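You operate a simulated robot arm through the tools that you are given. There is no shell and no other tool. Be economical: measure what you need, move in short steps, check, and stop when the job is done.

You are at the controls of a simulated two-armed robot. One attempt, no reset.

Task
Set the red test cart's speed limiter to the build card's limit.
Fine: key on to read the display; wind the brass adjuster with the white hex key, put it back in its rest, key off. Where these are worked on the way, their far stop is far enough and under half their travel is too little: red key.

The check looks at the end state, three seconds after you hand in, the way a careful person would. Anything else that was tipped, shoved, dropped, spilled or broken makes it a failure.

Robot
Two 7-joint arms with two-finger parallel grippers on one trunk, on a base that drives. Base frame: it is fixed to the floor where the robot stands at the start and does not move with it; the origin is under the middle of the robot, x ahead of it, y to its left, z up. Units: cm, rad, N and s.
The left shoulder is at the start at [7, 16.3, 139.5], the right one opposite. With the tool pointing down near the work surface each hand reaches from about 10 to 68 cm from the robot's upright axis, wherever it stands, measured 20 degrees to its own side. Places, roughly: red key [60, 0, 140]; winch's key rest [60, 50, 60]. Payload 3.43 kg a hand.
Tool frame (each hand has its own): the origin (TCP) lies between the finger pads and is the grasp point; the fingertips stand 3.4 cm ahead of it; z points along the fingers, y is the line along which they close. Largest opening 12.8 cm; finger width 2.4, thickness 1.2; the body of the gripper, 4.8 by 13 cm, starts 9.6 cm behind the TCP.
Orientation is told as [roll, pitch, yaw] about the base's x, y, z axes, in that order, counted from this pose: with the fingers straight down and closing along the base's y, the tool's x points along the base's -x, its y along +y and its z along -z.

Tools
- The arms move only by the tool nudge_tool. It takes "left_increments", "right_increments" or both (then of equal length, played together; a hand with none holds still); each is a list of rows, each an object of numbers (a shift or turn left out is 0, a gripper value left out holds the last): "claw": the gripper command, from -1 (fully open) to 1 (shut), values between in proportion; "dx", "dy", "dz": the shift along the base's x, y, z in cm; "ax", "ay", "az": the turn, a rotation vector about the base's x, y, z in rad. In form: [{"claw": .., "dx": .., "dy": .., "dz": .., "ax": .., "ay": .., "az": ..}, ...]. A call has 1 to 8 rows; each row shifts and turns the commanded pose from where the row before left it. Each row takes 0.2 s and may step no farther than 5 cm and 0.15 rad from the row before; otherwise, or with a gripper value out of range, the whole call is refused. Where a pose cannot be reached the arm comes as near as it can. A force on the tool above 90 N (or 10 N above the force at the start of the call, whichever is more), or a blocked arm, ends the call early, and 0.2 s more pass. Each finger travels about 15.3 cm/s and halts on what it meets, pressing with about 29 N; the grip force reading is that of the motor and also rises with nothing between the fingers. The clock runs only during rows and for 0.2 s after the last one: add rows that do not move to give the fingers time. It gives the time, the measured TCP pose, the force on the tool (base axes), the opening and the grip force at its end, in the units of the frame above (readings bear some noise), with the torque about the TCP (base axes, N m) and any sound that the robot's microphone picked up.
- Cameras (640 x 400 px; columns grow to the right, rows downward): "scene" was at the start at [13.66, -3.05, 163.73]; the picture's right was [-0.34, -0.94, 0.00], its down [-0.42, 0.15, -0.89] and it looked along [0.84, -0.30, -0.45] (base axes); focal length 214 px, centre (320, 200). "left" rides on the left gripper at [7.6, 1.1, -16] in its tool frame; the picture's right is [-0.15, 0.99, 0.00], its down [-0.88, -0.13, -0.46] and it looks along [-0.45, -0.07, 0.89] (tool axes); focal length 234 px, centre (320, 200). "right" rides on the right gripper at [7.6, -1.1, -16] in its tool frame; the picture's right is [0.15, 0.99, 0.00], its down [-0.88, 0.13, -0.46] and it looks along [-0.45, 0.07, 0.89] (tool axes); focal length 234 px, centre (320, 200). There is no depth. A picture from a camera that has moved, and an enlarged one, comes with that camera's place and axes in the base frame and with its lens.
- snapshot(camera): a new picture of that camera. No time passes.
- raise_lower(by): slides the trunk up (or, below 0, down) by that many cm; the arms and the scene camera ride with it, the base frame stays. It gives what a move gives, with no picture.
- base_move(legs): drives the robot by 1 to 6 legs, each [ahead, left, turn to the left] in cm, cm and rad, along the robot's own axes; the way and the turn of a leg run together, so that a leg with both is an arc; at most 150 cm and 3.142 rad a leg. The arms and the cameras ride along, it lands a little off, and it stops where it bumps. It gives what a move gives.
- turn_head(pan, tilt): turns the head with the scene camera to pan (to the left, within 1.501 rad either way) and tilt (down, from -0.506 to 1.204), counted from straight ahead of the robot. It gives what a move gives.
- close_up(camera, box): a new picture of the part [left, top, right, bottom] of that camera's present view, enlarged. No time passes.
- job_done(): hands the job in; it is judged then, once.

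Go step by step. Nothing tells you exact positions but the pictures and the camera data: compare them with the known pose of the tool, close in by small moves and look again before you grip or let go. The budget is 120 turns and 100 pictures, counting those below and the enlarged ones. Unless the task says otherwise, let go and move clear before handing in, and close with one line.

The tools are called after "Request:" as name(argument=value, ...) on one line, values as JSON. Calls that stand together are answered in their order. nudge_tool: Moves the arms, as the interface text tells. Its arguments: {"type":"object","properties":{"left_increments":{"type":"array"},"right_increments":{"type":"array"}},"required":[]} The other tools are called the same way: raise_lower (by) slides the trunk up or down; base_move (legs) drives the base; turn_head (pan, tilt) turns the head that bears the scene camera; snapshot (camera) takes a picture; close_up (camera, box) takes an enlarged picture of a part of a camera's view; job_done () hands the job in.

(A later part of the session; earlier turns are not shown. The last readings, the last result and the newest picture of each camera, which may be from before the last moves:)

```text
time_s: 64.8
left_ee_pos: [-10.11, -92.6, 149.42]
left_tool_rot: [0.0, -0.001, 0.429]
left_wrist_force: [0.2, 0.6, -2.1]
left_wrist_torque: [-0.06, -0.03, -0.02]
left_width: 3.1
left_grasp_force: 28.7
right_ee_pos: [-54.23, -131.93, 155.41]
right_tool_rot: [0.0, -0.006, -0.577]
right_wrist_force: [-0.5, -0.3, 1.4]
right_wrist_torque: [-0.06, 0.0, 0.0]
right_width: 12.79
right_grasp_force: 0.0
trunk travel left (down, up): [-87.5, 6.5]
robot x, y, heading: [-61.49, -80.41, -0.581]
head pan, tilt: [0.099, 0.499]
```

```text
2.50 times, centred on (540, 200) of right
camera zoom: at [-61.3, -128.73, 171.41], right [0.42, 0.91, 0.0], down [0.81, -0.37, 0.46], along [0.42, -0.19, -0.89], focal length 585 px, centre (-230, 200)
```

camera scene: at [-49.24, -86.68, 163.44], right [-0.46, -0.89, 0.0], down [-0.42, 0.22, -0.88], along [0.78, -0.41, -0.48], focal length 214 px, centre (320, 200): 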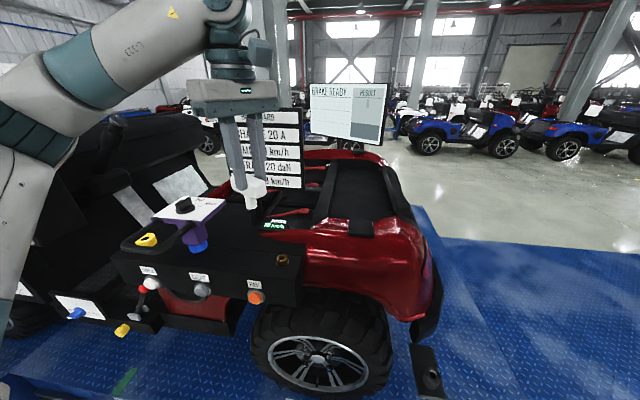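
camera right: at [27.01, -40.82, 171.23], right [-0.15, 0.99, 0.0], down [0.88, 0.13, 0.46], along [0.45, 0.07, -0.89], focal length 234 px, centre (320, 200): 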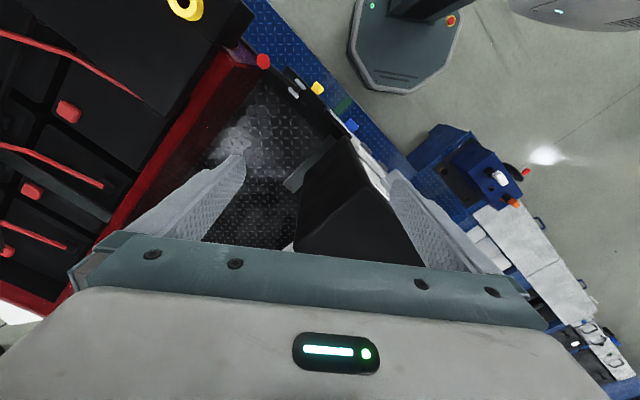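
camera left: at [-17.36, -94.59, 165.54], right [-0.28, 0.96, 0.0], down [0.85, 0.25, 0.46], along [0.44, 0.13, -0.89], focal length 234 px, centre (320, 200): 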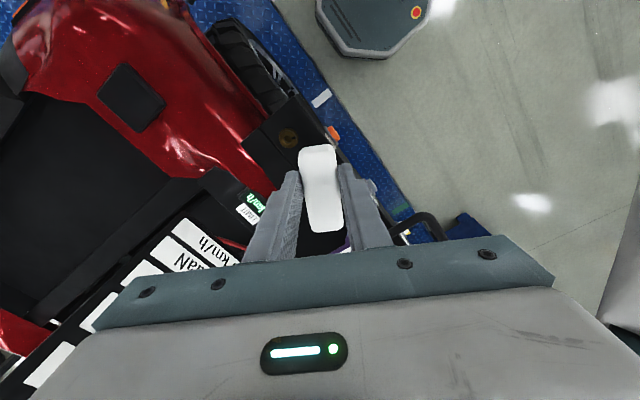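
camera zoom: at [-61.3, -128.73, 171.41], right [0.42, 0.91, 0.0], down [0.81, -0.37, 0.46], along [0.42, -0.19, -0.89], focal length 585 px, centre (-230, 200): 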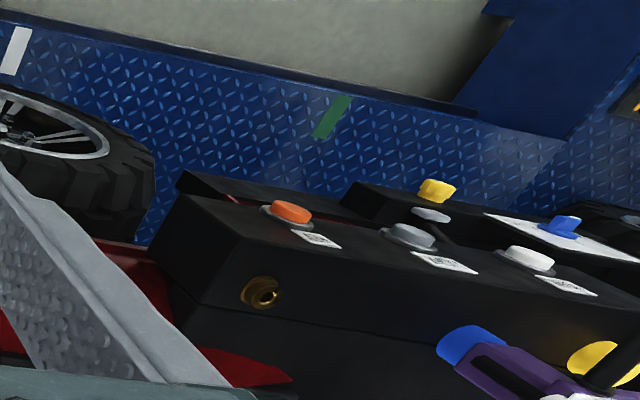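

I'll move the shaft over the adjuster and lower so the tip is about 4 cm above it, then check from both sides.

Request:
nudge_tool(left_increments=[{"dx": 1.2, "dy": -2.7, "dz": -1}, {"dx": 1.2, "dy": -2.7, "dz": -1}, {"dz": -4}, {"dz": -3.5}, {}])

Request:
close_up(camera="right", box=[500, 190, 600, 270])

Request:
close_up(camera="scene", box=[240, 190, 330, 280])

```text
time_s: 66.0
left_ee_pos: [-7.54, -98.24, 139.97]
left_tool_rot: [0.003, -0.001, 0.428]
left_wrist_force: [-0.8, 0.5, -2.6]
left_wrist_torque: [-0.05, -0.01, -0.01]
left_width: 3.18
left_grasp_force: 29.2
right_ee_pos: [-54.04, -132.41, 155.21]
right_tool_rot: [0.002, -0.003, -0.58]
right_wrist_force: [-0.5, 0.2, 0.5]
right_wrist_torque: [-0.02, -0.03, 0.02]
right_width: 12.8
right_grasp_force: 0.1
trunk travel left (down, up): [-87.5, 6.5]
robot x, y, heading: [-61.41, -80.2, -0.58]
head pan, tilt: [0.099, 0.499]
```

```text
5.00 times, centred on (550, 230) of right
camera zoom: at [-61.19, -129.26, 171.24], right [0.42, 0.91, 0.0], down [0.81, -0.37, 0.46], along [0.42, -0.19, -0.89], focal length 1171 px, centre (-830, 50)
```

zoom: 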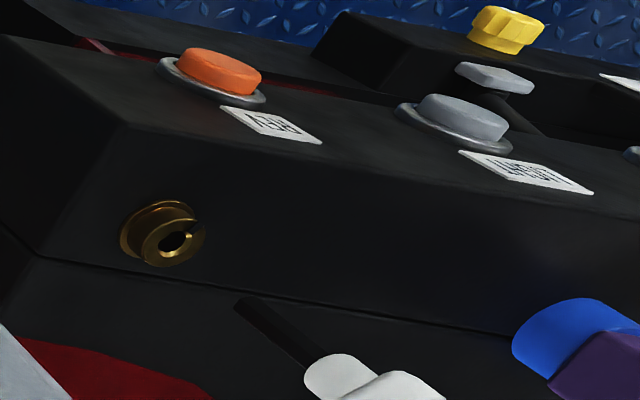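

```text
4.44 times, centred on (285, 235) of scene
camera zoom: at [-49.13, -87.19, 163.4], right [-0.46, -0.89, 0.0], down [-0.42, 0.22, -0.88], along [0.78, -0.4, -0.48], focal length 953 px, centre (476, 44)
```

zoom: 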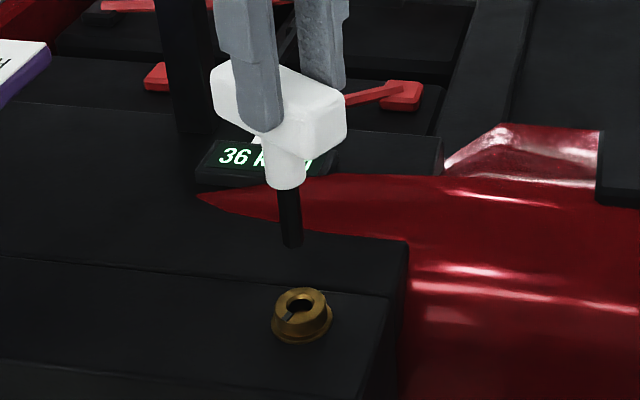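

Both views put the shaft right over the socket, with the tip about 4.8 cm above it. Lowering toward contact.

Request:
nudge_tool(left_increments=[{"dz": -2.5}, {"dz": -1.6}, {}])

Request:
close_up(camera="right", box=[500, 200, 560, 260])

Request:
close_up(camera="scene", box=[255, 210, 315, 270])

```text
time_s: 66.8
left_ee_pos: [-7.59, -98.38, 135.86]
left_tool_rot: [0.002, -0.002, 0.426]
left_wrist_force: [-0.1, -0.1, -2.8]
left_wrist_torque: [0.02, 0.01, 0.01]
left_width: 3.16
left_grasp_force: 28.6
right_ee_pos: [-54.06, -132.4, 155.35]
right_tool_rot: [0.002, -0.004, -0.578]
right_wrist_force: [0.1, 1.6, -0.2]
right_wrist_torque: [0.01, -0.02, -0.02]
right_width: 12.81
right_grasp_force: 0.1
trunk travel left (down, up): [-87.5, 6.5]
robot x, y, heading: [-61.47, -80.23, -0.582]
head pan, tilt: [0.099, 0.499]
```

```text
6.67 times, centred on (530, 230) of right
camera zoom: at [-61.11, -129.22, 171.25], right [0.42, 0.91, 0.0], down [0.81, -0.37, 0.46], along [0.42, -0.19, -0.89], focal length 1561 px, centre (-1080, 0)
```

zoom: 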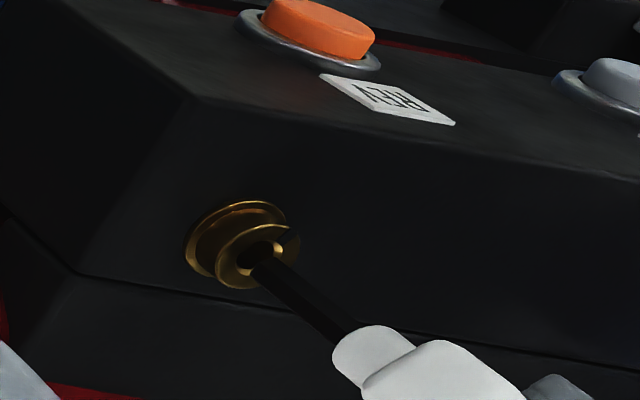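

```text
6.67 times, centred on (285, 240) of scene
camera zoom: at [-49.06, -87.15, 163.4], right [-0.46, -0.89, 0.0], down [-0.42, 0.22, -0.88], along [0.78, -0.41, -0.48], focal length 1430 px, centre (553, -67)
```

zoom: 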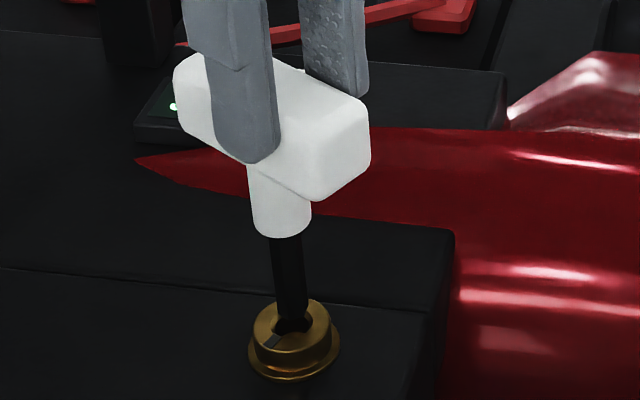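

The tip is at the mouth of the socket. Inserting slowly.

Request:
nudge_tool(left_increments=[{"dz": -0.6}, {"dz": -0.5}, {"dz": -0.4}, {}])

```text
time_s: 67.8
left_ee_pos: [-7.73, -98.4, 134.27]
left_tool_rot: [0.004, 0.002, 0.427]
left_wrist_force: [-7.1, 2.3, 8.5]
left_wrist_torque: [0.2, 0.83, 0.12]
left_width: 3.15
left_grasp_force: 29.2
right_ee_pos: [-54.02, -132.32, 155.23]
right_tool_rot: [0.002, -0.004, -0.58]
right_wrist_force: [-0.1, 0.0, 0.6]
right_wrist_torque: [-0.02, 0.04, 0.05]
right_width: 12.81
right_grasp_force: 0.0
trunk travel left (down, up): [-87.5, 6.5]
robot x, y, heading: [-61.23, -80.21, -0.577]
head pan, tilt: [0.099, 0.499]
```

There's contact with a lateral push toward −x from the socket rim. I'll ease −x by 0.25 cm and go down a bit more.

Request:
nudge_tool(left_increments=[{"dx": -0.25, "dy": 0.1}, {"dz": -0.4}, {"dz": -0.4}, {}])

Request:
close_up(camera="scene", box=[255, 210, 315, 270])

```text
time_s: 68.8
left_ee_pos: [-8.16, -98.17, 133.82]
left_tool_rot: [-0.002, -0.003, 0.428]
left_wrist_force: [-2.7, -3.1, 43.6]
left_wrist_torque: [-0.09, -0.28, 0.0]
left_width: 3.17
left_grasp_force: 29.4
right_ee_pos: [-54.64, -132.28, 155.3]
right_tool_rot: [0.003, -0.005, -0.58]
right_wrist_force: [-0.6, 0.3, 0.4]
right_wrist_torque: [-0.02, 0.01, 0.0]
right_width: 12.78
right_grasp_force: 0.1
trunk travel left (down, up): [-87.5, 6.5]
robot x, y, heading: [-61.24, -80.42, -0.578]
head pan, tilt: [0.099, 0.499]
```

```text
6.67 times, centred on (285, 240) of scene
camera zoom: at [-49.57, -87.08, 163.47], right [-0.46, -0.89, 0.0], down [-0.42, 0.22, -0.88], along [0.78, -0.41, -0.48], focal length 1430 px, centre (553, -67)
```

zoom: 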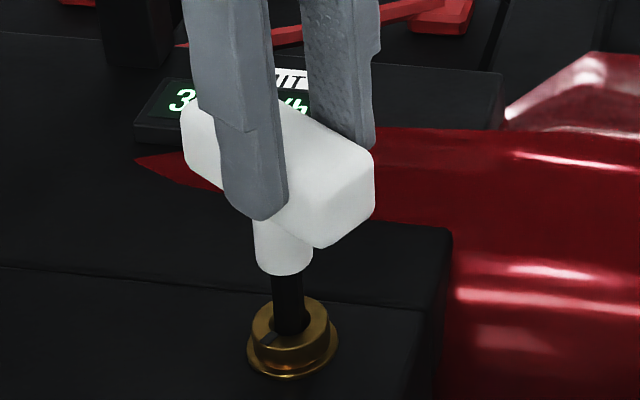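

The tip is about 1.3 cm in and bearing down. I'll relieve the pressure a little, turn clockwise half a radian, and watch the display.

Request:
nudge_tool(left_increments=[{"dz": 0.3}, {"az": -0.14}, {"az": -0.14}, {"az": -0.14}, {"az": -0.14}, {}])

Request:
close_up(camera="scene", box=[240, 200, 330, 270])

```text
time_s: 70.2
left_ee_pos: [-7.88, -97.89, 133.97]
left_tool_rot: [0.005, -0.005, -0.133]
left_wrist_force: [-6.1, 13.1, 11.0]
left_wrist_torque: [1.5, 0.71, 0.23]
left_width: 3.2
left_grasp_force: 29.1
right_ee_pos: [-54.28, -132.2, 155.47]
right_tool_rot: [0.001, -0.006, -0.578]
right_wrist_force: [1.1, -0.1, 1.2]
right_wrist_torque: [-0.01, -0.01, 0.0]
right_width: 12.78
right_grasp_force: 0.1
trunk travel left (down, up): [-87.5, 6.5]
robot x, y, heading: [-61.18, -79.98, -0.577]
head pan, tilt: [0.099, 0.499]
```

```text
5.71 times, centred on (285, 235) of scene
camera zoom: at [-49.3, -86.79, 163.43], right [-0.46, -0.89, 0.0], down [-0.42, 0.22, -0.88], along [0.78, -0.41, -0.48], focal length 1226 px, centre (520, 0)
```

zoom: 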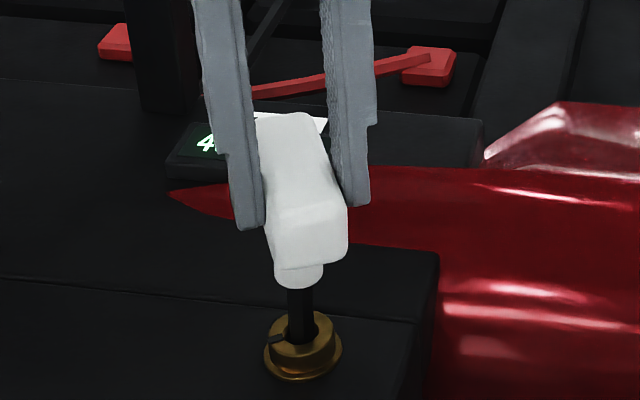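

The display climbed to 4x, so the key is engaged and clockwise raises the limit. I'll turn back counter-clockwise past the start, following the shaft's axis, and read again.

Request:
nudge_tool(left_increments=[{"az": 0.14}, {"az": 0.14}, {"az": 0.14}, {"az": 0.14}, {"az": 0.14, "dx": 0.13, "dy": -0.15}, {"az": 0.14, "dx": 0.15, "dy": -0.13}, {}])

Request:
close_up(camera="scene", box=[240, 200, 330, 270])

```text
time_s: 71.8
left_ee_pos: [-7.5, -98.49, 133.74]
left_tool_rot: [0.0, -0.002, 0.712]
left_wrist_force: [3.7, -5.5, 13.5]
left_wrist_torque: [-0.54, -0.36, -0.08]
left_width: 3.15
left_grasp_force: 29.4
right_ee_pos: [-54.07, -132.47, 155.28]
right_tool_rot: [0.003, -0.006, -0.579]
right_wrist_force: [0.7, -0.1, 0.1]
right_wrist_torque: [-0.04, -0.03, -0.01]
right_width: 12.79
right_grasp_force: 0.1
trunk travel left (down, up): [-87.5, 6.5]
robot x, y, heading: [-61.27, -79.89, -0.576]
head pan, tilt: [0.099, 0.499]
```

```text
5.71 times, centred on (285, 235) of scene
camera zoom: at [-49.1, -87.23, 163.4], right [-0.46, -0.89, 0.0], down [-0.42, 0.22, -0.88], along [0.78, -0.4, -0.48], focal length 1226 px, centre (520, 0)
```

zoom: 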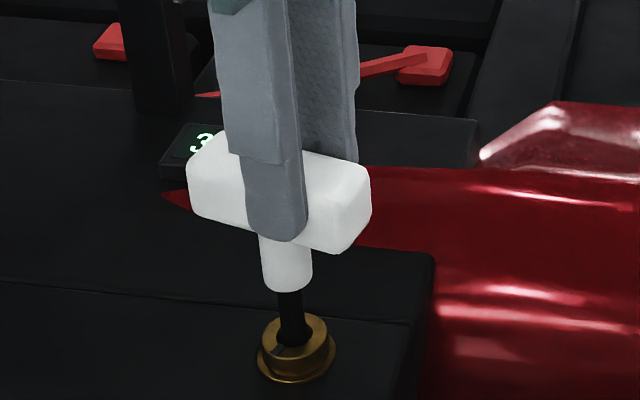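

Only the first digit shows past the hand. I'll try the left camera for the display.

Request:
snapshot(camera="left")

```text
19 pictures are left
camera left: at [-13.88, -102.63, 149.85], right [-0.53, 0.85, 0.0], down [0.75, 0.47, 0.46], along [0.39, 0.25, -0.89], focal length 234 px, centre (320, 200)
```

left: 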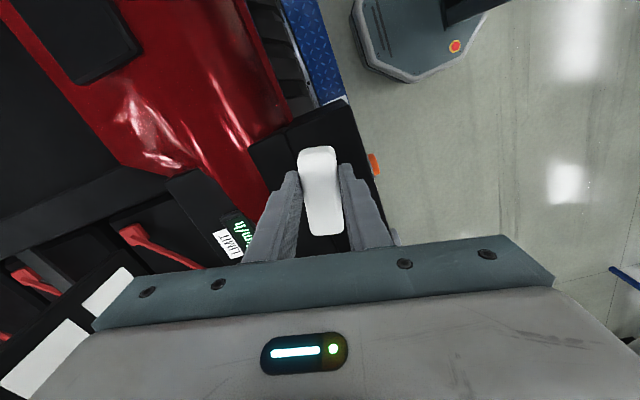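

I'll pan the head left, which shifts the camera sideways and should uncover the digits.

Request:
turn_head(pan=0.9, tilt=0.5)

Request:
close_up(camera="scene", box=[500, 150, 640, 300])

```text
time_s: 72.9
left_ee_pos: [-7.41, -98.5, 133.83]
left_tool_rot: [0.001, -0.001, 0.709]
left_wrist_force: [3.0, -5.4, 15.2]
left_wrist_torque: [-0.49, -0.33, -0.08]
left_width: 3.14
left_grasp_force: 28.9
right_ee_pos: [-54.1, -132.49, 155.25]
right_tool_rot: [0.002, -0.005, -0.579]
right_wrist_force: [0.1, 0.5, 1.2]
right_wrist_torque: [0.01, 0.01, 0.01]
right_width: 12.8
right_grasp_force: 0.1
trunk travel left (down, up): [-87.5, 6.5]
robot x, y, heading: [-61.24, -80.44, -0.578]
head pan, tilt: [0.901, 0.499]
```

```text
2.67 times, centred on (570, 225) of scene
camera zoom: at [-48.57, -80.14, 163.41], right [0.32, -0.95, 0.0], down [-0.45, -0.15, -0.88], along [0.83, 0.28, -0.48], focal length 572 px, centre (-347, 133)
```

zoom: 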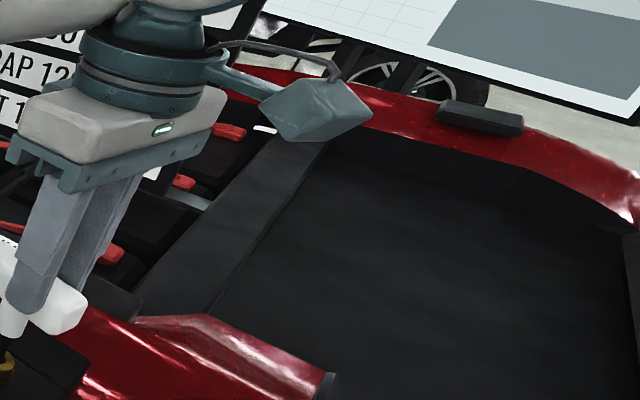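

The display is just left of that crop. Zooming there.

Request:
close_up(camera="scene", box=[460, 220, 520, 280])

```text
6.67 times, centred on (490, 250) of scene
camera zoom: at [-48.57, -80.14, 163.41], right [0.32, -0.95, 0.0], down [-0.45, -0.15, -0.88], along [0.83, 0.28, -0.48], focal length 1430 px, centre (-813, -133)
```

zoom: 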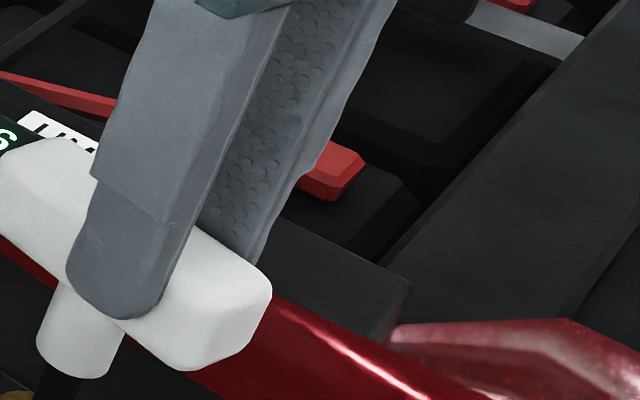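

The second digit is at the left edge; one tighter crop.

Request:
close_up(camera="scene", box=[435, 220, 475, 260])

```text
10.00 times, centred on (455, 240) of scene
camera zoom: at [-48.57, -80.14, 163.41], right [0.32, -0.95, 0.0], down [-0.45, -0.15, -0.88], along [0.83, 0.28, -0.48], focal length 2145 px, centre (-1030, -200)
```

zoom: 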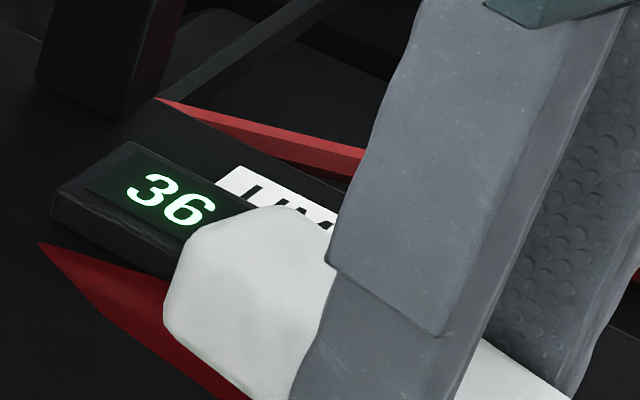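

The limit reads 36 here, so there's some backlash and I need more counter-clockwise. Turning another 0.42 rad and reading.

Request:
nudge_tool(left_increments=[{"az": 0.14, "dx": 0.2, "dy": -0.17}, {"az": 0.14, "dx": 0.2, "dy": -0.12}, {"az": 0.14, "dx": 0.2, "dy": -0.06}, {}])

Request:
close_up(camera="scene", box=[435, 220, 475, 260])

```text
time_s: 73.9
left_ee_pos: [-7.13, -98.9, 133.81]
left_tool_rot: [0.002, -0.001, 1.129]
left_wrist_force: [-2.7, -2.1, 13.9]
left_wrist_torque: [-0.06, 0.44, -0.01]
left_width: 3.13
left_grasp_force: 29.3
right_ee_pos: [-54.24, -132.43, 155.25]
right_tool_rot: [0.002, -0.004, -0.579]
right_wrist_force: [0.4, 0.8, 0.9]
right_wrist_torque: [-0.02, 0.02, 0.0]
right_width: 12.82
right_grasp_force: 0.1
trunk travel left (down, up): [-87.5, 6.5]
robot x, y, heading: [-61.43, -79.85, -0.575]
head pan, tilt: [0.901, 0.499]
```

```text
10.00 times, centred on (455, 240) of scene
camera zoom: at [-48.69, -80.05, 163.41], right [0.32, -0.95, 0.0], down [-0.45, -0.15, -0.88], along [0.83, 0.28, -0.48], focal length 2145 px, centre (-1030, -200)
```

zoom: 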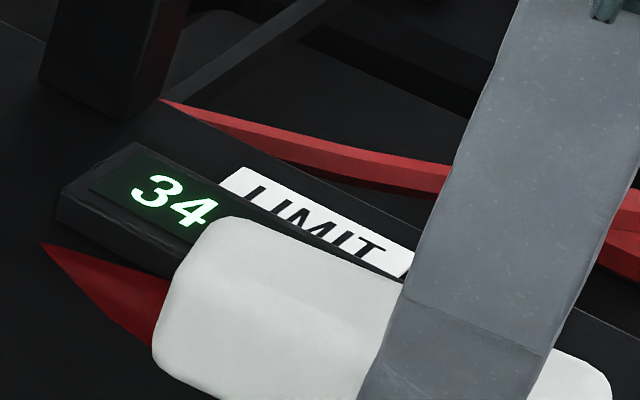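

34 now, roughly 0.2 rad per km/h. Turning another 0.56 rad.

Request:
nudge_tool(left_increments=[{"az": 0.14, "dx": 0.17, "dy": -0.03}, {"az": 0.14, "dx": 0.2}, {"az": 0.14, "dx": 0.19, "dy": 0.02}, {"az": 0.14, "dx": 0.19, "dy": 0.05}, {}])

Request:
close_up(camera="scene", box=[435, 220, 475, 260])

```text
time_s: 75.1
left_ee_pos: [-6.29, -98.95, 133.75]
left_tool_rot: [0.001, -0.004, 1.689]
left_wrist_force: [-3.9, -5.3, 5.4]
left_wrist_torque: [-0.79, 0.49, 0.06]
left_width: 3.16
left_grasp_force: 29.5
right_ee_pos: [-54.13, -132.63, 155.12]
right_tool_rot: [0.003, -0.005, -0.579]
right_wrist_force: [0.3, -0.4, -0.2]
right_wrist_torque: [0.0, -0.02, 0.02]
right_width: 12.78
right_grasp_force: 0.1
trunk travel left (down, up): [-87.5, 6.5]
robot x, y, heading: [-61.11, -79.92, -0.575]
head pan, tilt: [0.901, 0.499]
```

```text
10.00 times, centred on (455, 240) of scene
camera zoom: at [-48.61, -80.22, 163.4], right [0.32, -0.95, 0.0], down [-0.45, -0.15, -0.88], along [0.83, 0.28, -0.48], focal length 2145 px, centre (-1030, -200)
```

zoom: 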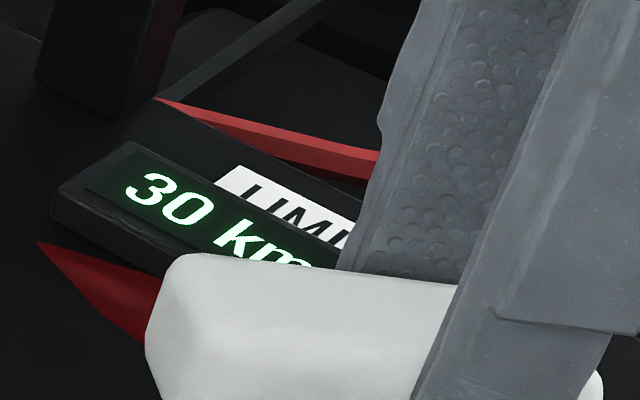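

It reads 30 km/h. Lifting the key straight out.

Request:
nudge_tool(left_increments=[{"dz": 0.5}, {"dz": 1}, {"dz": 1.5}, {"dz": 3}, {"dz": 4}, {"dz": 4}, {"dz": 2}])

Request:
close_up(camera="scene", box=[425, 190, 525, 280])

```text
time_s: 76.7
left_ee_pos: [-6.01, -98.86, 149.84]
left_tool_rot: [0.004, -0.003, 1.687]
left_wrist_force: [-0.7, 0.4, -2.0]
left_wrist_torque: [-0.03, -0.05, 0.03]
left_width: 3.16
left_grasp_force: 29.2
right_ee_pos: [-54.06, -132.45, 155.35]
right_tool_rot: [0.002, -0.003, -0.579]
right_wrist_force: [0.1, -0.6, 0.4]
right_wrist_torque: [0.0, -0.02, 0.01]
right_width: 12.77
right_grasp_force: 0.1
trunk travel left (down, up): [-87.5, 6.5]
robot x, y, heading: [-61.23, -80.41, -0.576]
head pan, tilt: [0.901, 0.499]
```

```text
4.44 times, centred on (475, 235) of scene
camera zoom: at [-48.5, -80.14, 163.39], right [0.32, -0.95, 0.0], down [-0.45, -0.15, -0.88], along [0.83, 0.28, -0.48], focal length 953 px, centre (-369, 44)
```

zoom: 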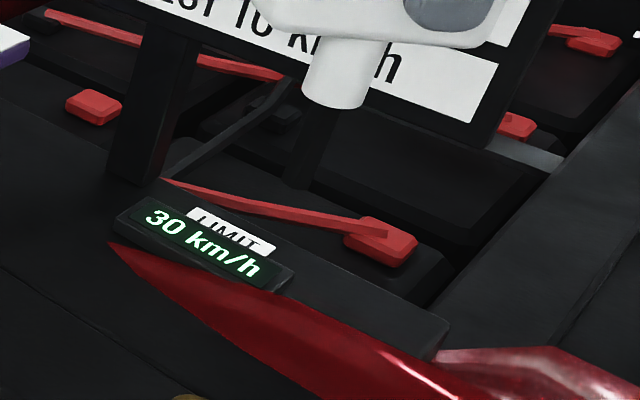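

Limit confirmed at 30. Backing away from the cart and unwinding the wrist before going back to the key's rest.

Request:
base_move(legs=[[-23, 0, 0], [0, 112, 0]])

Request:
nudge_tool(left_increments=[{"az": -0.14}, {"az": -0.14}, {"az": -0.14}, {"az": -0.14}, {"az": -0.14}, {"az": -0.14}, {"az": -0.14}, {"az": -0.14}])

Request:
base_move(legs=[[0, 0, 0.546], [23, 0, 0]])

```text
time_s: 83.8
left_ee_pos: [37.12, 8.88, 149.79]
left_tool_rot: [0.004, -0.001, 1.685]
left_wrist_force: [0.2, 0.1, -2.1]
left_wrist_torque: [-0.03, -0.01, 0.01]
left_width: 3.17
left_grasp_force: 29.3
right_ee_pos: [-10.95, -24.7, 155.26]
right_tool_rot: [0.001, -0.003, -0.578]
right_wrist_force: [-0.1, 0.7, 0.6]
right_wrist_torque: [0.0, -0.01, -0.01]
right_width: 12.8
right_grasp_force: 0.0
trunk travel left (down, up): [-87.5, 6.5]
robot x, y, heading: [-18.21, 27.69, -0.583]
head pan, tilt: [0.901, 0.499]
```

```text
time_s: 85.6
left_ee_pos: [37.2, 9.03, 149.83]
left_tool_rot: [0.003, -0.002, 0.564]
left_wrist_force: [-0.5, -0.9, -2.6]
left_wrist_torque: [-0.01, 0.07, 0.02]
left_width: 3.16
left_grasp_force: 28.6
right_ee_pos: [-10.82, -24.67, 155.25]
right_tool_rot: [0.002, 0.0, -0.579]
right_wrist_force: [-0.7, 0.3, 0.5]
right_wrist_torque: [0.04, -0.01, 0.02]
right_width: 12.8
right_grasp_force: 0.1
trunk travel left (down, up): [-87.5, 6.5]
robot x, y, heading: [-18.2, 27.41, -0.582]
head pan, tilt: [0.901, 0.499]
```

```text
time_s: 88.9
left_ee_pos: [61.39, 39.99, 150.04]
left_tool_rot: [0.0, 0.001, 1.119]
left_wrist_force: [0.0, -0.6, -2.3]
left_wrist_torque: [0.0, -0.03, 0.0]
left_width: 3.15
left_grasp_force: 28.6
right_ee_pos: [38.27, -13.78, 155.4]
right_tool_rot: [0.003, -0.005, -0.028]
right_wrist_force: [-0.4, 0.0, -0.4]
right_wrist_torque: [-0.01, -0.03, -0.01]
right_width: 12.78
right_grasp_force: 0.0
trunk travel left (down, up): [-87.5, 6.5]
robot x, y, heading: [5.03, 26.9, -0.03]
head pan, tilt: [0.901, 0.499]
```

Now positioning over the rest: correct the yaw, move to [55.1,48.95], lower the trunk, and descend to z≈100.

Request:
nudge_tool(left_increments=[{"az": -0.14, "dx": -2.1, "dy": 3}, {"dx": -2.1, "dy": 3}, {"dx": -2.1, "dy": 3}, {"dz": -4.9}, {"dz": -4.9}, {"dz": -4.9}, {"dz": -4.9}, {"dz": -4.9}])

Request:
raise_lower(by=-11.8)

Request:
turn_head(pan=0.45, tilt=0.75)

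Request:
nudge_tool(left_increments=[{"dz": -4.9}, {"dz": -4.9}, {"dz": -3}, {}])

Request:
close_up(camera="scene", box=[260, 190, 360, 290])

```text
time_s: 90.7
left_ee_pos: [55.8, 49.15, 125.29]
left_tool_rot: [0.002, 0.001, 0.98]
left_wrist_force: [-0.4, 0.1, -2.3]
left_wrist_torque: [-0.04, 0.03, 0.03]
left_width: 3.15
left_grasp_force: 29.1
right_ee_pos: [38.65, -13.57, 155.34]
right_tool_rot: [0.0, -0.002, -0.027]
right_wrist_force: [-0.3, 0.5, 0.6]
right_wrist_torque: [0.0, 0.05, -0.01]
right_width: 12.79
right_grasp_force: 0.0
trunk travel left (down, up): [-87.5, 6.5]
robot x, y, heading: [5.17, 27.08, -0.028]
head pan, tilt: [0.901, 0.499]
```

```text
time_s: 92.2
left_ee_pos: [55.64, 49.16, 113.46]
left_tool_rot: [0.001, 0.0, 0.977]
left_wrist_force: [-0.3, -0.7, -2.6]
left_wrist_torque: [-0.03, 0.02, 0.0]
left_width: 3.14
left_grasp_force: 29.0
right_ee_pos: [38.48, -13.82, 143.38]
right_tool_rot: [-0.001, -0.004, -0.027]
right_wrist_force: [-0.3, -0.1, -0.6]
right_wrist_torque: [0.06, -0.03, -0.01]
right_width: 12.77
right_grasp_force: 0.0
trunk travel left (down, up): [-75.7, 18.3]
robot x, y, heading: [5.12, 26.6, -0.024]
head pan, tilt: [0.901, 0.499]
```

```text
time_s: 93.1
left_ee_pos: [55.71, 48.99, 113.46]
left_tool_rot: [0.005, 0.0, 0.978]
left_wrist_force: [-0.1, -0.6, -2.2]
left_wrist_torque: [-0.04, 0.02, 0.0]
left_width: 3.15
left_grasp_force: 28.7
right_ee_pos: [38.48, -13.8, 143.52]
right_tool_rot: [-0.001, -0.002, -0.028]
right_wrist_force: [0.7, 0.0, 0.5]
right_wrist_torque: [-0.01, -0.02, -0.04]
right_width: 12.82
right_grasp_force: 0.0
trunk travel left (down, up): [-75.7, 18.3]
robot x, y, heading: [5.42, 26.78, -0.032]
head pan, tilt: [0.45, 0.75]
```

```text
time_s: 94.1
left_ee_pos: [55.48, 49.08, 100.48]
left_tool_rot: [0.003, 0.002, 0.976]
left_wrist_force: [0.4, -0.5, -2.3]
left_wrist_torque: [-0.05, 0.01, 0.04]
left_width: 3.18
left_grasp_force: 29.1
right_ee_pos: [38.57, -13.74, 143.43]
right_tool_rot: [0.001, -0.004, -0.028]
right_wrist_force: [0.0, -0.4, -0.1]
right_wrist_torque: [-0.01, -0.01, 0.0]
right_width: 12.8
right_grasp_force: 0.0
trunk travel left (down, up): [-75.7, 18.3]
robot x, y, heading: [4.83, 27.17, -0.032]
head pan, tilt: [0.45, 0.75]
```

```text
4.00 times, centred on (310, 240) of scene
camera zoom: at [17.63, 30.2, 149.39], right [0.41, -0.91, 0.0], down [-0.62, -0.28, -0.73], along [0.67, 0.3, -0.68], focal length 858 px, centre (360, 40)
```

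zoom: 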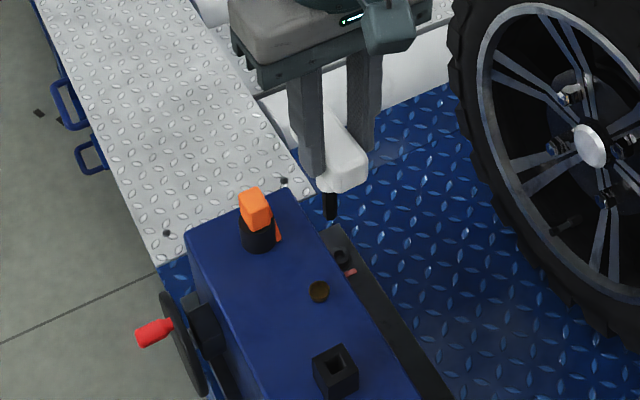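

Descending to just above the rest to check alignment.

Request:
nudge_tool(left_increments=[{"dx": -0.35, "dy": -0.1, "dz": -4.8}, {"dz": -4.8}, {"dz": -4.8}, {"dz": -4.4}, {"dz": -2.6}, {}])

Request:
close_up(camera="scene", box=[280, 220, 350, 290])

```text
time_s: 95.5
left_ee_pos: [55.19, 49.08, 79.37]
left_tool_rot: [0.003, -0.002, 0.978]
left_wrist_force: [0.2, 0.5, -1.7]
left_wrist_torque: [-0.05, 0.03, -0.02]
left_width: 3.16
left_grasp_force: 28.8
right_ee_pos: [38.57, -13.8, 143.52]
right_tool_rot: [0.0, -0.004, -0.029]
right_wrist_force: [0.1, 0.8, -0.1]
right_wrist_torque: [-0.01, 0.01, 0.06]
right_width: 12.79
right_grasp_force: 0.0
trunk travel left (down, up): [-75.7, 18.3]
robot x, y, heading: [5.06, 26.86, -0.028]
head pan, tilt: [0.45, 0.75]
```

```text
5.71 times, centred on (315, 255) of scene
camera zoom: at [17.62, 30.17, 149.39], right [0.41, -0.91, 0.0], down [-0.62, -0.28, -0.73], along [0.67, 0.3, -0.68], focal length 1226 px, centre (349, -114)
```

zoom: 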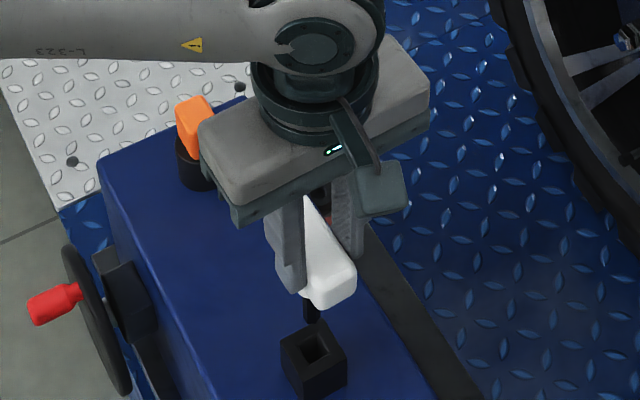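

The tip lines up with the square hole. Lowering slowly with force checks.

Request:
nudge_tool(left_increments=[{"dz": -1.5}, {"dz": -1.2}, {"dz": -0.6}, {"dz": -0.5}, {}])

Request:
close_up(camera="scene", box=[290, 235, 340, 285])

```text
time_s: 96.7
left_ee_pos: [55.29, 49.12, 75.51]
left_tool_rot: [0.004, 0.001, 0.977]
left_wrist_force: [-0.4, -0.7, -2.9]
left_wrist_torque: [-0.02, 0.0, -0.02]
left_width: 3.15
left_grasp_force: 29.0
right_ee_pos: [38.49, -13.64, 143.5]
right_tool_rot: [-0.001, -0.005, -0.027]
right_wrist_force: [0.7, -0.7, 0.5]
right_wrist_torque: [-0.02, 0.02, -0.04]
right_width: 12.8
right_grasp_force: 0.2
trunk travel left (down, up): [-75.7, 18.3]
robot x, y, heading: [5.13, 26.81, -0.027]
head pan, tilt: [0.45, 0.75]
```

```text
8.00 times, centred on (315, 260) of scene
camera zoom: at [17.62, 30.19, 149.39], right [0.41, -0.91, 0.0], down [-0.62, -0.28, -0.73], along [0.67, 0.3, -0.68], focal length 1716 px, centre (360, -280)
```

zoom: 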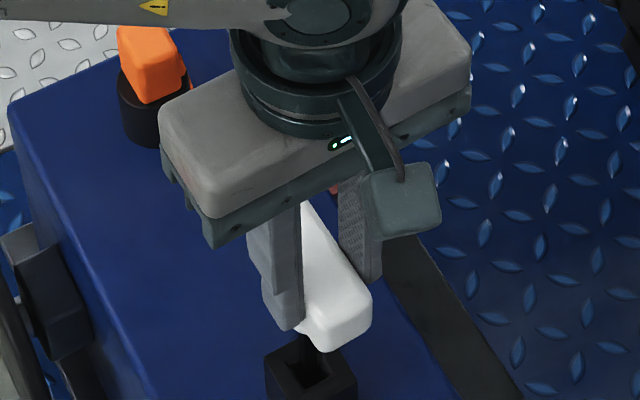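

No contact yet and the shaft is entering the hole. Continuing down with force checks.

Request:
nudge_tool(left_increments=[{"dz": -0.6}, {"dz": -0.6}, {"dz": -0.5}, {}])

```text
time_s: 97.7
left_ee_pos: [55.31, 49.01, 73.75]
left_tool_rot: [0.002, 0.0, 0.976]
left_wrist_force: [-0.4, -0.3, -2.0]
left_wrist_torque: [-0.13, 0.07, -0.04]
left_width: 3.15
left_grasp_force: 29.2
right_ee_pos: [38.55, -13.71, 143.47]
right_tool_rot: [0.003, -0.004, -0.028]
right_wrist_force: [-0.1, -0.1, 0.1]
right_wrist_torque: [-0.02, 0.01, 0.03]
right_width: 12.82
right_grasp_force: 0.2
trunk travel left (down, up): [-75.7, 18.3]
robot x, y, heading: [5.17, 26.77, -0.034]
head pan, tilt: [0.45, 0.75]
```

Request:
nudge_tool(left_increments=[{"dz": -0.6}, {"dz": -0.6}, {"dz": -0.5}, {"dz": -0.4}, {}])

Request:
close_up(camera="scene", box=[290, 235, 340, 295])

```text
time_s: 98.9
left_ee_pos: [55.31, 48.97, 71.82]
left_tool_rot: [0.0, 0.001, 0.978]
left_wrist_force: [0.4, -0.4, -1.8]
left_wrist_torque: [0.0, 0.01, 0.01]
left_width: 3.17
left_grasp_force: 29.5
right_ee_pos: [38.48, -13.81, 143.46]
right_tool_rot: [-0.001, -0.002, -0.028]
right_wrist_force: [-0.8, 0.8, 0.1]
right_wrist_torque: [0.0, -0.01, -0.03]
right_width: 12.8
right_grasp_force: 0.1
trunk travel left (down, up): [-75.7, 18.3]
robot x, y, heading: [5.12, 26.68, -0.027]
head pan, tilt: [0.45, 0.75]
```

```text
6.67 times, centred on (315, 265) of scene
camera zoom: at [17.62, 30.19, 149.39], right [0.41, -0.91, 0.0], down [-0.62, -0.28, -0.73], along [0.67, 0.3, -0.68], focal length 1430 px, centre (353, -233)
```

zoom: 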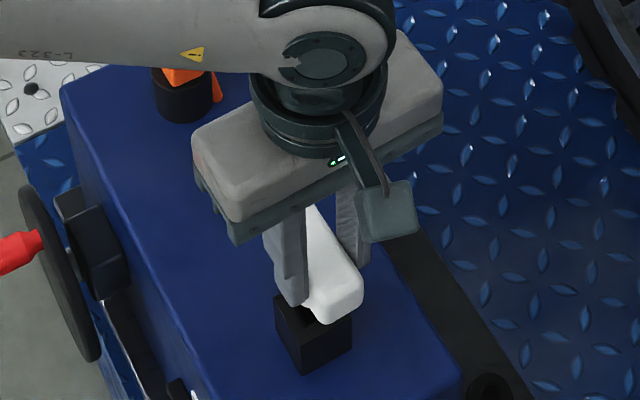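

Nearly at the original seat height with no side force. Another 0.4 cm down, then release and lift clear.

Request:
nudge_tool(left_increments=[{"dz": -0.3}, {"dz": -0.15}, {}])

Request:
nudge_tool(left_increments=[{"claw": 0.3}, {"claw": -0.3}, {}, {"dz": 2}, {"dz": 4}, {"dz": 4.5}, {"dz": 4.5}])

Request:
close_up(camera="scene", box=[270, 220, 350, 300])

```text
time_s: 99.7
left_ee_pos: [55.25, 48.93, 71.15]
left_tool_rot: [0.002, 0.0, 0.979]
left_wrist_force: [-0.7, -0.4, -2.1]
left_wrist_torque: [-0.13, 0.09, 0.01]
left_width: 3.15
left_grasp_force: 29.2
right_ee_pos: [38.53, -13.81, 143.57]
right_tool_rot: [0.002, -0.005, -0.029]
right_wrist_force: [0.4, -0.8, -0.2]
right_wrist_torque: [0.0, 0.0, 0.02]
right_width: 12.81
right_grasp_force: 0.0
trunk travel left (down, up): [-75.7, 18.3]
robot x, y, heading: [5.08, 26.87, -0.035]
head pan, tilt: [0.45, 0.75]
```

```text
time_s: 101.3
left_ee_pos: [55.32, 48.86, 86.56]
left_tool_rot: [0.003, -0.001, 0.977]
left_wrist_force: [-0.6, 0.3, 0.4]
left_wrist_torque: [-0.03, -0.01, -0.03]
left_width: 8.33
left_grasp_force: 0.1
right_ee_pos: [38.39, -13.7, 143.52]
right_tool_rot: [0.001, -0.003, -0.03]
right_wrist_force: [-0.3, -0.3, 0.8]
right_wrist_torque: [0.05, 0.03, 0.01]
right_width: 12.82
right_grasp_force: 0.1
trunk travel left (down, up): [-75.7, 18.3]
robot x, y, heading: [5.3, 27.12, -0.031]
head pan, tilt: [0.45, 0.75]
```

```text
5.00 times, centred on (310, 260) of scene
camera zoom: at [17.58, 30.13, 149.39], right [0.41, -0.91, 0.0], down [-0.62, -0.28, -0.73], along [0.67, 0.3, -0.68], focal length 1072 px, centre (370, -100)
```

zoom: 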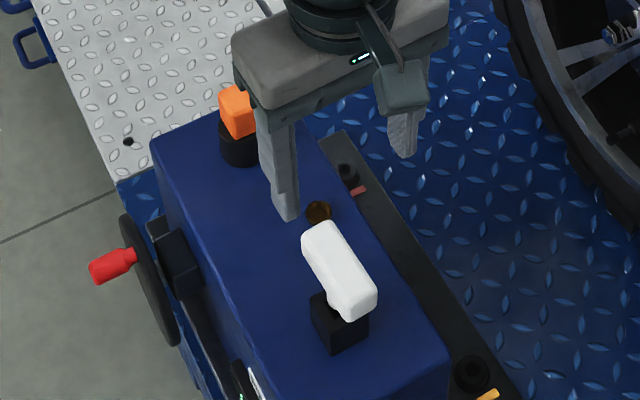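

The white key stands in its rest as before. Now for key-off: I'll raise the left hand and reverse the earlier motion back to the horizontal pose.

Request:
nudge_tool(left_increments=[{"dz": 4.9, "claw": 0.0}, {"dz": 4.9}, {"dz": 4.9}, {"dz": 4.9}, {"dz": 4.9}, {"dz": 4.9}, {"dz": 4.9}, {"dz": 4.9}])

Request:
nudge_tool(left_increments=[{"ax": 0.087, "ay": -0.0753, "az": -0.0847, "dx": 0.6, "dz": 1}, {"ax": 0.087, "ay": -0.0753, "az": -0.0847, "dx": 0.6, "dz": 1}, {"ax": 0.087, "ay": -0.0753, "az": -0.0847, "dx": 0.6, "dz": 1}, {"ax": 0.087, "ay": -0.0753, "az": -0.0847, "dx": 0.6, "dz": 1}, {"ax": 0.087, "ay": -0.0753, "az": -0.0847, "dx": 0.6, "dz": 1}, {"ax": 0.087, "ay": -0.0753, "az": -0.0847, "dx": 0.6, "dz": 1}, {"ax": 0.087, "ay": -0.0753, "az": -0.0847, "dx": 0.6, "dz": 1}, {"ax": 0.087, "ay": -0.0753, "az": -0.0847, "dx": 0.6, "dz": 0.8}])

Request:
nudge_tool(left_increments=[{"ax": 0.087, "ay": -0.0753, "az": -0.0847, "dx": 0.6, "dz": 0.6}, {"ax": 0.087, "ay": -0.0753, "az": -0.0847, "dx": 0.6, "dz": 0.6}, {"ax": 0.087, "ay": -0.0753, "az": -0.0847, "dx": 0.6, "dz": 0.6}, {"ax": 0.087, "ay": -0.0753, "az": -0.0847, "dx": 0.6, "dz": 0.6}, {"ax": 0.087, "ay": -0.0753, "az": -0.0847, "dx": 0.6, "dz": 0.6}, {"ax": 0.087, "ay": -0.0753, "az": -0.0847, "dx": 0.6, "dz": 0.5}, {"ax": 0.087, "ay": -0.0753, "az": -0.0847, "dx": 0.6, "dz": 0.5}])

Request:
base_move(legs=[[-25, 0, 0], [0, 0, -0.62]])

```text
time_s: 103.1
left_ee_pos: [55.19, 49.12, 125.44]
left_tool_rot: [0.005, -0.001, 0.978]
left_wrist_force: [-1.0, -0.7, -0.7]
left_wrist_torque: [0.02, -0.01, -0.01]
left_width: 6.4
left_grasp_force: 0.0
right_ee_pos: [38.36, -13.86, 143.48]
right_tool_rot: [0.003, -0.003, -0.028]
right_wrist_force: [-0.2, -0.6, -0.2]
right_wrist_torque: [-0.02, -0.02, -0.04]
right_width: 12.79
right_grasp_force: 0.1
trunk travel left (down, up): [-75.7, 18.3]
robot x, y, heading: [4.72, 27.12, -0.026]
head pan, tilt: [0.45, 0.75]
```

```text
time_s: 104.9
left_ee_pos: [60.08, 48.93, 133.38]
left_tool_rot: [0.301, -0.867, 0.11]
left_wrist_force: [1.0, 0.4, 0.2]
left_wrist_torque: [-0.04, 0.02, 0.02]
left_width: 6.42
left_grasp_force: 0.0
right_ee_pos: [38.58, -13.65, 143.54]
right_tool_rot: [0.0, -0.003, -0.029]
right_wrist_force: [0.8, -0.4, 0.2]
right_wrist_torque: [-0.02, -0.01, 0.02]
right_width: 12.78
right_grasp_force: 0.0
trunk travel left (down, up): [-75.7, 18.3]
robot x, y, heading: [5.13, 26.88, -0.025]
head pan, tilt: [0.45, 0.75]
```

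```text
time_s: 106.5
left_ee_pos: [65.58, 48.76, 137.84]
left_tool_rot: [1.575, -0.863, -1.541]
left_wrist_force: [0.1, 0.7, -0.6]
left_wrist_torque: [0.0, 0.04, -0.01]
left_width: 6.42
left_grasp_force: 0.0
left hand out of reach, approached as far as the arm can: row 5, 6, 7
right_ee_pos: [38.45, -13.6, 143.52]
right_tool_rot: [0.001, -0.003, -0.028]
right_wrist_force: [-1.3, -0.5, 0.5]
right_wrist_torque: [-0.01, 0.0, -0.02]
right_width: 12.81
right_grasp_force: 0.1
trunk travel left (down, up): [-75.7, 18.3]
robot x, y, heading: [5.53, 26.88, -0.031]
head pan, tilt: [0.45, 0.75]
```

```text
time_s: 110.0
left_ee_pos: [41.79, 10.1, 137.72]
left_tool_rot: [1.571, -0.864, -2.161]
left_wrist_force: [-0.5, -1.0, 0.3]
left_wrist_torque: [-0.02, 0.01, 0.04]
left_width: 6.39
left_grasp_force: 0.1
right_ee_pos: [-16.68, -24.86, 143.51]
right_tool_rot: [0.0, -0.003, -0.652]
right_wrist_force: [-0.7, -0.4, 0.6]
right_wrist_torque: [0.0, 0.01, 0.01]
right_width: 12.78
right_grasp_force: 0.1
trunk travel left (down, up): [-75.7, 18.3]
robot x, y, heading: [-20.46, 27.72, -0.652]
head pan, tilt: [0.45, 0.75]
```

Back in front of the dash with the same tool pose. Approaching along the known line to 7 cm short, then checking.

Request:
nudge_tool(left_increments=[{"dx": -0.77, "dy": -1.12, "dz": 0.2}, {"dx": -0.77, "dy": -1.12}, {"dx": 2.75, "dy": -1.88}, {"dx": 2.75, "dy": -1.88}, {"dx": 2.75, "dy": -1.88}, {}])

Request:
snapshot(camera="left")

```text
time_s: 111.4
left_ee_pos: [48.52, 2.14, 137.96]
left_tool_rot: [1.571, -0.866, -2.16]
left_wrist_force: [-0.2, 0.8, 1.3]
left_wrist_torque: [-0.02, -0.04, -0.01]
left_width: 6.43
left_grasp_force: 0.1
right_ee_pos: [-16.8, -24.81, 143.42]
right_tool_rot: [-0.001, -0.005, -0.653]
right_wrist_force: [-0.9, -0.3, 0.2]
right_wrist_torque: [-0.01, 0.0, 0.01]
right_width: 12.8
right_grasp_force: 0.1
trunk travel left (down, up): [-75.7, 18.3]
robot x, y, heading: [-20.36, 27.96, -0.648]
head pan, tilt: [0.45, 0.75]
```

```text
7 pictures are left
camera left: at [38.56, 15.85, 133.15], right [0.37, 0.55, 0.75], down [-0.75, -0.3, 0.59], along [0.55, -0.78, 0.3], focal length 234 px, centre (320, 200)
```

left: 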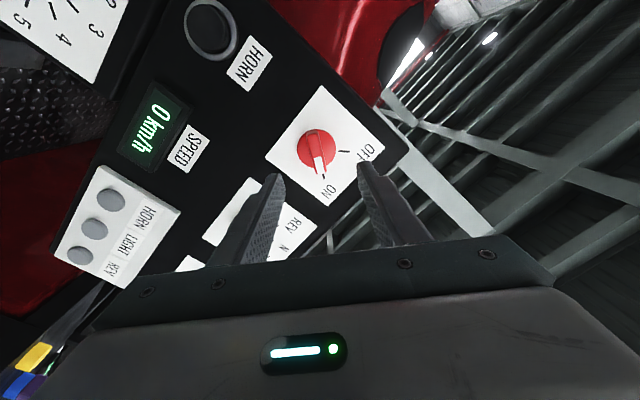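

Well aligned across the fin. Advancing 7 cm and closing.

Request:
nudge_tool(left_increments=[{"dx": 2.0, "dy": -1.35}, {"dx": 2.0, "dy": -1.35}, {"dx": 1.7, "dy": -1.15}, {}, {"claw": 0.6}, {"claw": 1}, {}, {}])

Request:
nudge_tool(left_increments=[{"ax": -0.1156, "ay": 0.0791}, {"ax": -0.1156, "ay": 0.0791}, {"ax": -0.1156, "ay": 0.0791}, {"ax": -0.1156, "ay": 0.0791}, {"ax": -0.1156, "ay": 0.0791}])

Request:
snapshot(camera="left")

```text
time_s: 113.2
left_ee_pos: [54.25, -1.84, 137.92]
left_tool_rot: [1.569, -0.864, -2.161]
left_wrist_force: [-5.6, -0.7, -8.2]
left_wrist_torque: [-0.47, 1.38, -0.75]
left_width: 1.55
left_grasp_force: 45.0
right_ee_pos: [-16.88, -24.82, 143.45]
right_tool_rot: [0.003, -0.004, -0.649]
right_wrist_force: [-0.2, 0.0, 0.1]
right_wrist_torque: [0.01, 0.01, -0.02]
right_width: 12.81
right_grasp_force: 0.0
trunk travel left (down, up): [-75.7, 18.3]
robot x, y, heading: [-20.16, 27.77, -0.651]
head pan, tilt: [0.45, 0.75]
```

```text
time_s: 114.4
left_ee_pos: [54.44, -1.53, 138.05]
left_tool_rot: [0.453, -1.563, -1.043]
left_wrist_force: [4.5, -0.5, 1.1]
left_wrist_torque: [0.64, 0.88, -0.9]
left_width: 1.43
left_grasp_force: 45.0
right_ee_pos: [-16.6, -24.69, 143.41]
right_tool_rot: [0.0, -0.001, -0.653]
right_wrist_force: [0.5, 0.0, -0.1]
right_wrist_torque: [-0.01, -0.02, -0.02]
right_width: 12.79
right_grasp_force: 0.1
trunk travel left (down, up): [-75.7, 18.3]
robot x, y, heading: [-20.31, 27.4, -0.652]
head pan, tilt: [0.45, 0.75]
```

```text
6 pictures are left
camera left: at [41.8, 8.29, 130.66], right [0.55, 0.82, 0.15], down [-0.45, 0.14, 0.88], along [0.7, -0.55, 0.45], focal length 234 px, centre (320, 200)
```

left: 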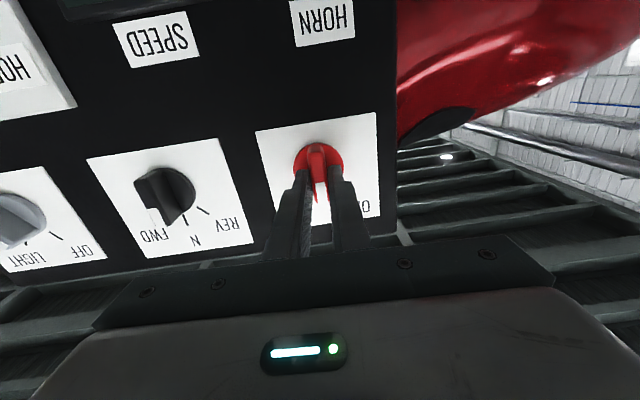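

Halfway back. Continuing to the OFF stop.

Request:
nudge_tool(left_increments=[{"ax": -0.1156, "ay": 0.0791}, {"ax": -0.1156, "ay": 0.0791}, {"ax": -0.1156, "ay": 0.0791}, {"ax": -0.1156, "ay": 0.0791}, {"ax": -0.07, "ay": 0.048}])

Request:
snapshot(camera="left")

```text
time_s: 115.6
left_ee_pos: [54.46, -1.36, 137.95]
left_tool_rot: [-1.554, -0.929, 0.963]
left_wrist_force: [14.0, 7.7, 2.8]
left_wrist_torque: [0.89, -1.0, -0.66]
left_width: 1.44
left_grasp_force: 44.5
right_ee_pos: [-16.54, -24.7, 143.56]
right_tool_rot: [-0.003, -0.001, -0.651]
right_wrist_force: [-0.6, -0.9, -0.7]
right_wrist_torque: [0.02, 0.01, 0.01]
right_width: 12.82
right_grasp_force: 0.1
trunk travel left (down, up): [-75.7, 18.3]
robot x, y, heading: [-20.58, 27.27, -0.654]
head pan, tilt: [0.45, 0.75]
```

```text
5 pictures are left
camera left: at [39.3, 4.64, 131.45], right [0.49, 0.73, -0.48], down [-0.13, 0.6, 0.79], along [0.86, -0.32, 0.39], focal length 234 px, centre (320, 200)
```

left: 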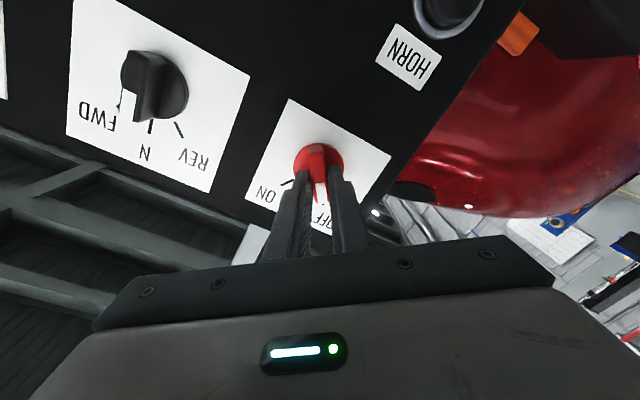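

The fin points at OFF again, slightly past the original angle. Releasing and backing off, then reading the display.

Request:
nudge_tool(left_increments=[{"claw": 0.3}, {"claw": 0.0}, {"dx": -2, "dy": 1.37}, {"dx": -3.3, "dy": 2.26}, {"dx": -3.3, "dy": 2.26}, {"dx": -3, "dy": 2.05}])

Request:
base_move(legs=[[-25, 0, 0]])

Request:
turn_head(pan=0.1, tilt=0.4)

Request:
snapshot(camera="scene")

```text
time_s: 117.0
left_ee_pos: [42.58, 6.55, 138.01]
left_tool_rot: [-1.558, -0.933, 0.963]
left_wrist_force: [-1.3, -0.7, -0.2]
left_wrist_torque: [0.0, 0.02, -0.01]
left_width: 6.41
left_grasp_force: 0.0
right_ee_pos: [-16.85, -24.68, 143.44]
right_tool_rot: [0.001, -0.004, -0.651]
right_wrist_force: [0.8, -0.5, 0.1]
right_wrist_torque: [-0.02, -0.01, 0.02]
right_width: 12.81
right_grasp_force: 0.1
trunk travel left (down, up): [-75.7, 18.3]
robot x, y, heading: [-20.16, 27.71, -0.65]
head pan, tilt: [0.45, 0.75]
```

```text
time_s: 118.8
left_ee_pos: [22.99, 21.3, 137.78]
left_tool_rot: [-1.553, -0.932, 0.957]
left_wrist_force: [-0.6, 0.3, -0.5]
left_wrist_torque: [0.02, -0.03, -0.01]
left_width: 6.39
left_grasp_force: 0.1
right_ee_pos: [-36.54, -9.83, 143.34]
right_tool_rot: [0.0, -0.002, -0.653]
right_wrist_force: [-1.0, -0.4, -0.5]
right_wrist_torque: [-0.01, -0.04, -0.02]
right_width: 12.78
right_grasp_force: 0.0
trunk travel left (down, up): [-75.7, 18.3]
robot x, y, heading: [-39.92, 42.69, -0.649]
head pan, tilt: [0.45, 0.75]
```

```text
time_s: 119.6
left_ee_pos: [22.85, 21.45, 137.85]
left_tool_rot: [-1.554, -0.931, 0.959]
left_wrist_force: [-0.6, 0.0, 0.3]
left_wrist_torque: [0.0, 0.0, 0.02]
left_width: 6.39
left_grasp_force: 0.0
right_ee_pos: [-36.75, -9.68, 143.48]
right_tool_rot: [0.0, -0.002, -0.652]
right_wrist_force: [-0.4, 0.6, 0.5]
right_wrist_torque: [-0.02, -0.03, 0.01]
right_width: 12.8
right_grasp_force: 0.1
trunk travel left (down, up): [-75.7, 18.3]
robot x, y, heading: [-40.36, 43.1, -0.653]
head pan, tilt: [0.099, 0.4]
```

```text
4 pictures are left
camera scene: at [-28.22, 34.97, 152.51], right [-0.53, -0.85, 0.0], down [-0.33, 0.2, -0.92], along [0.78, -0.48, -0.39], focal length 214 px, centre (320, 200)
```

scene: 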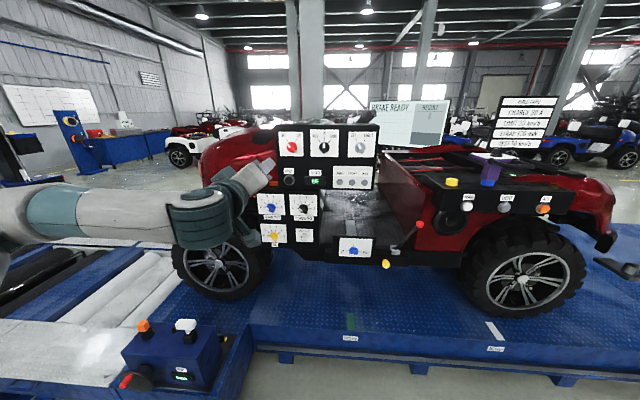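

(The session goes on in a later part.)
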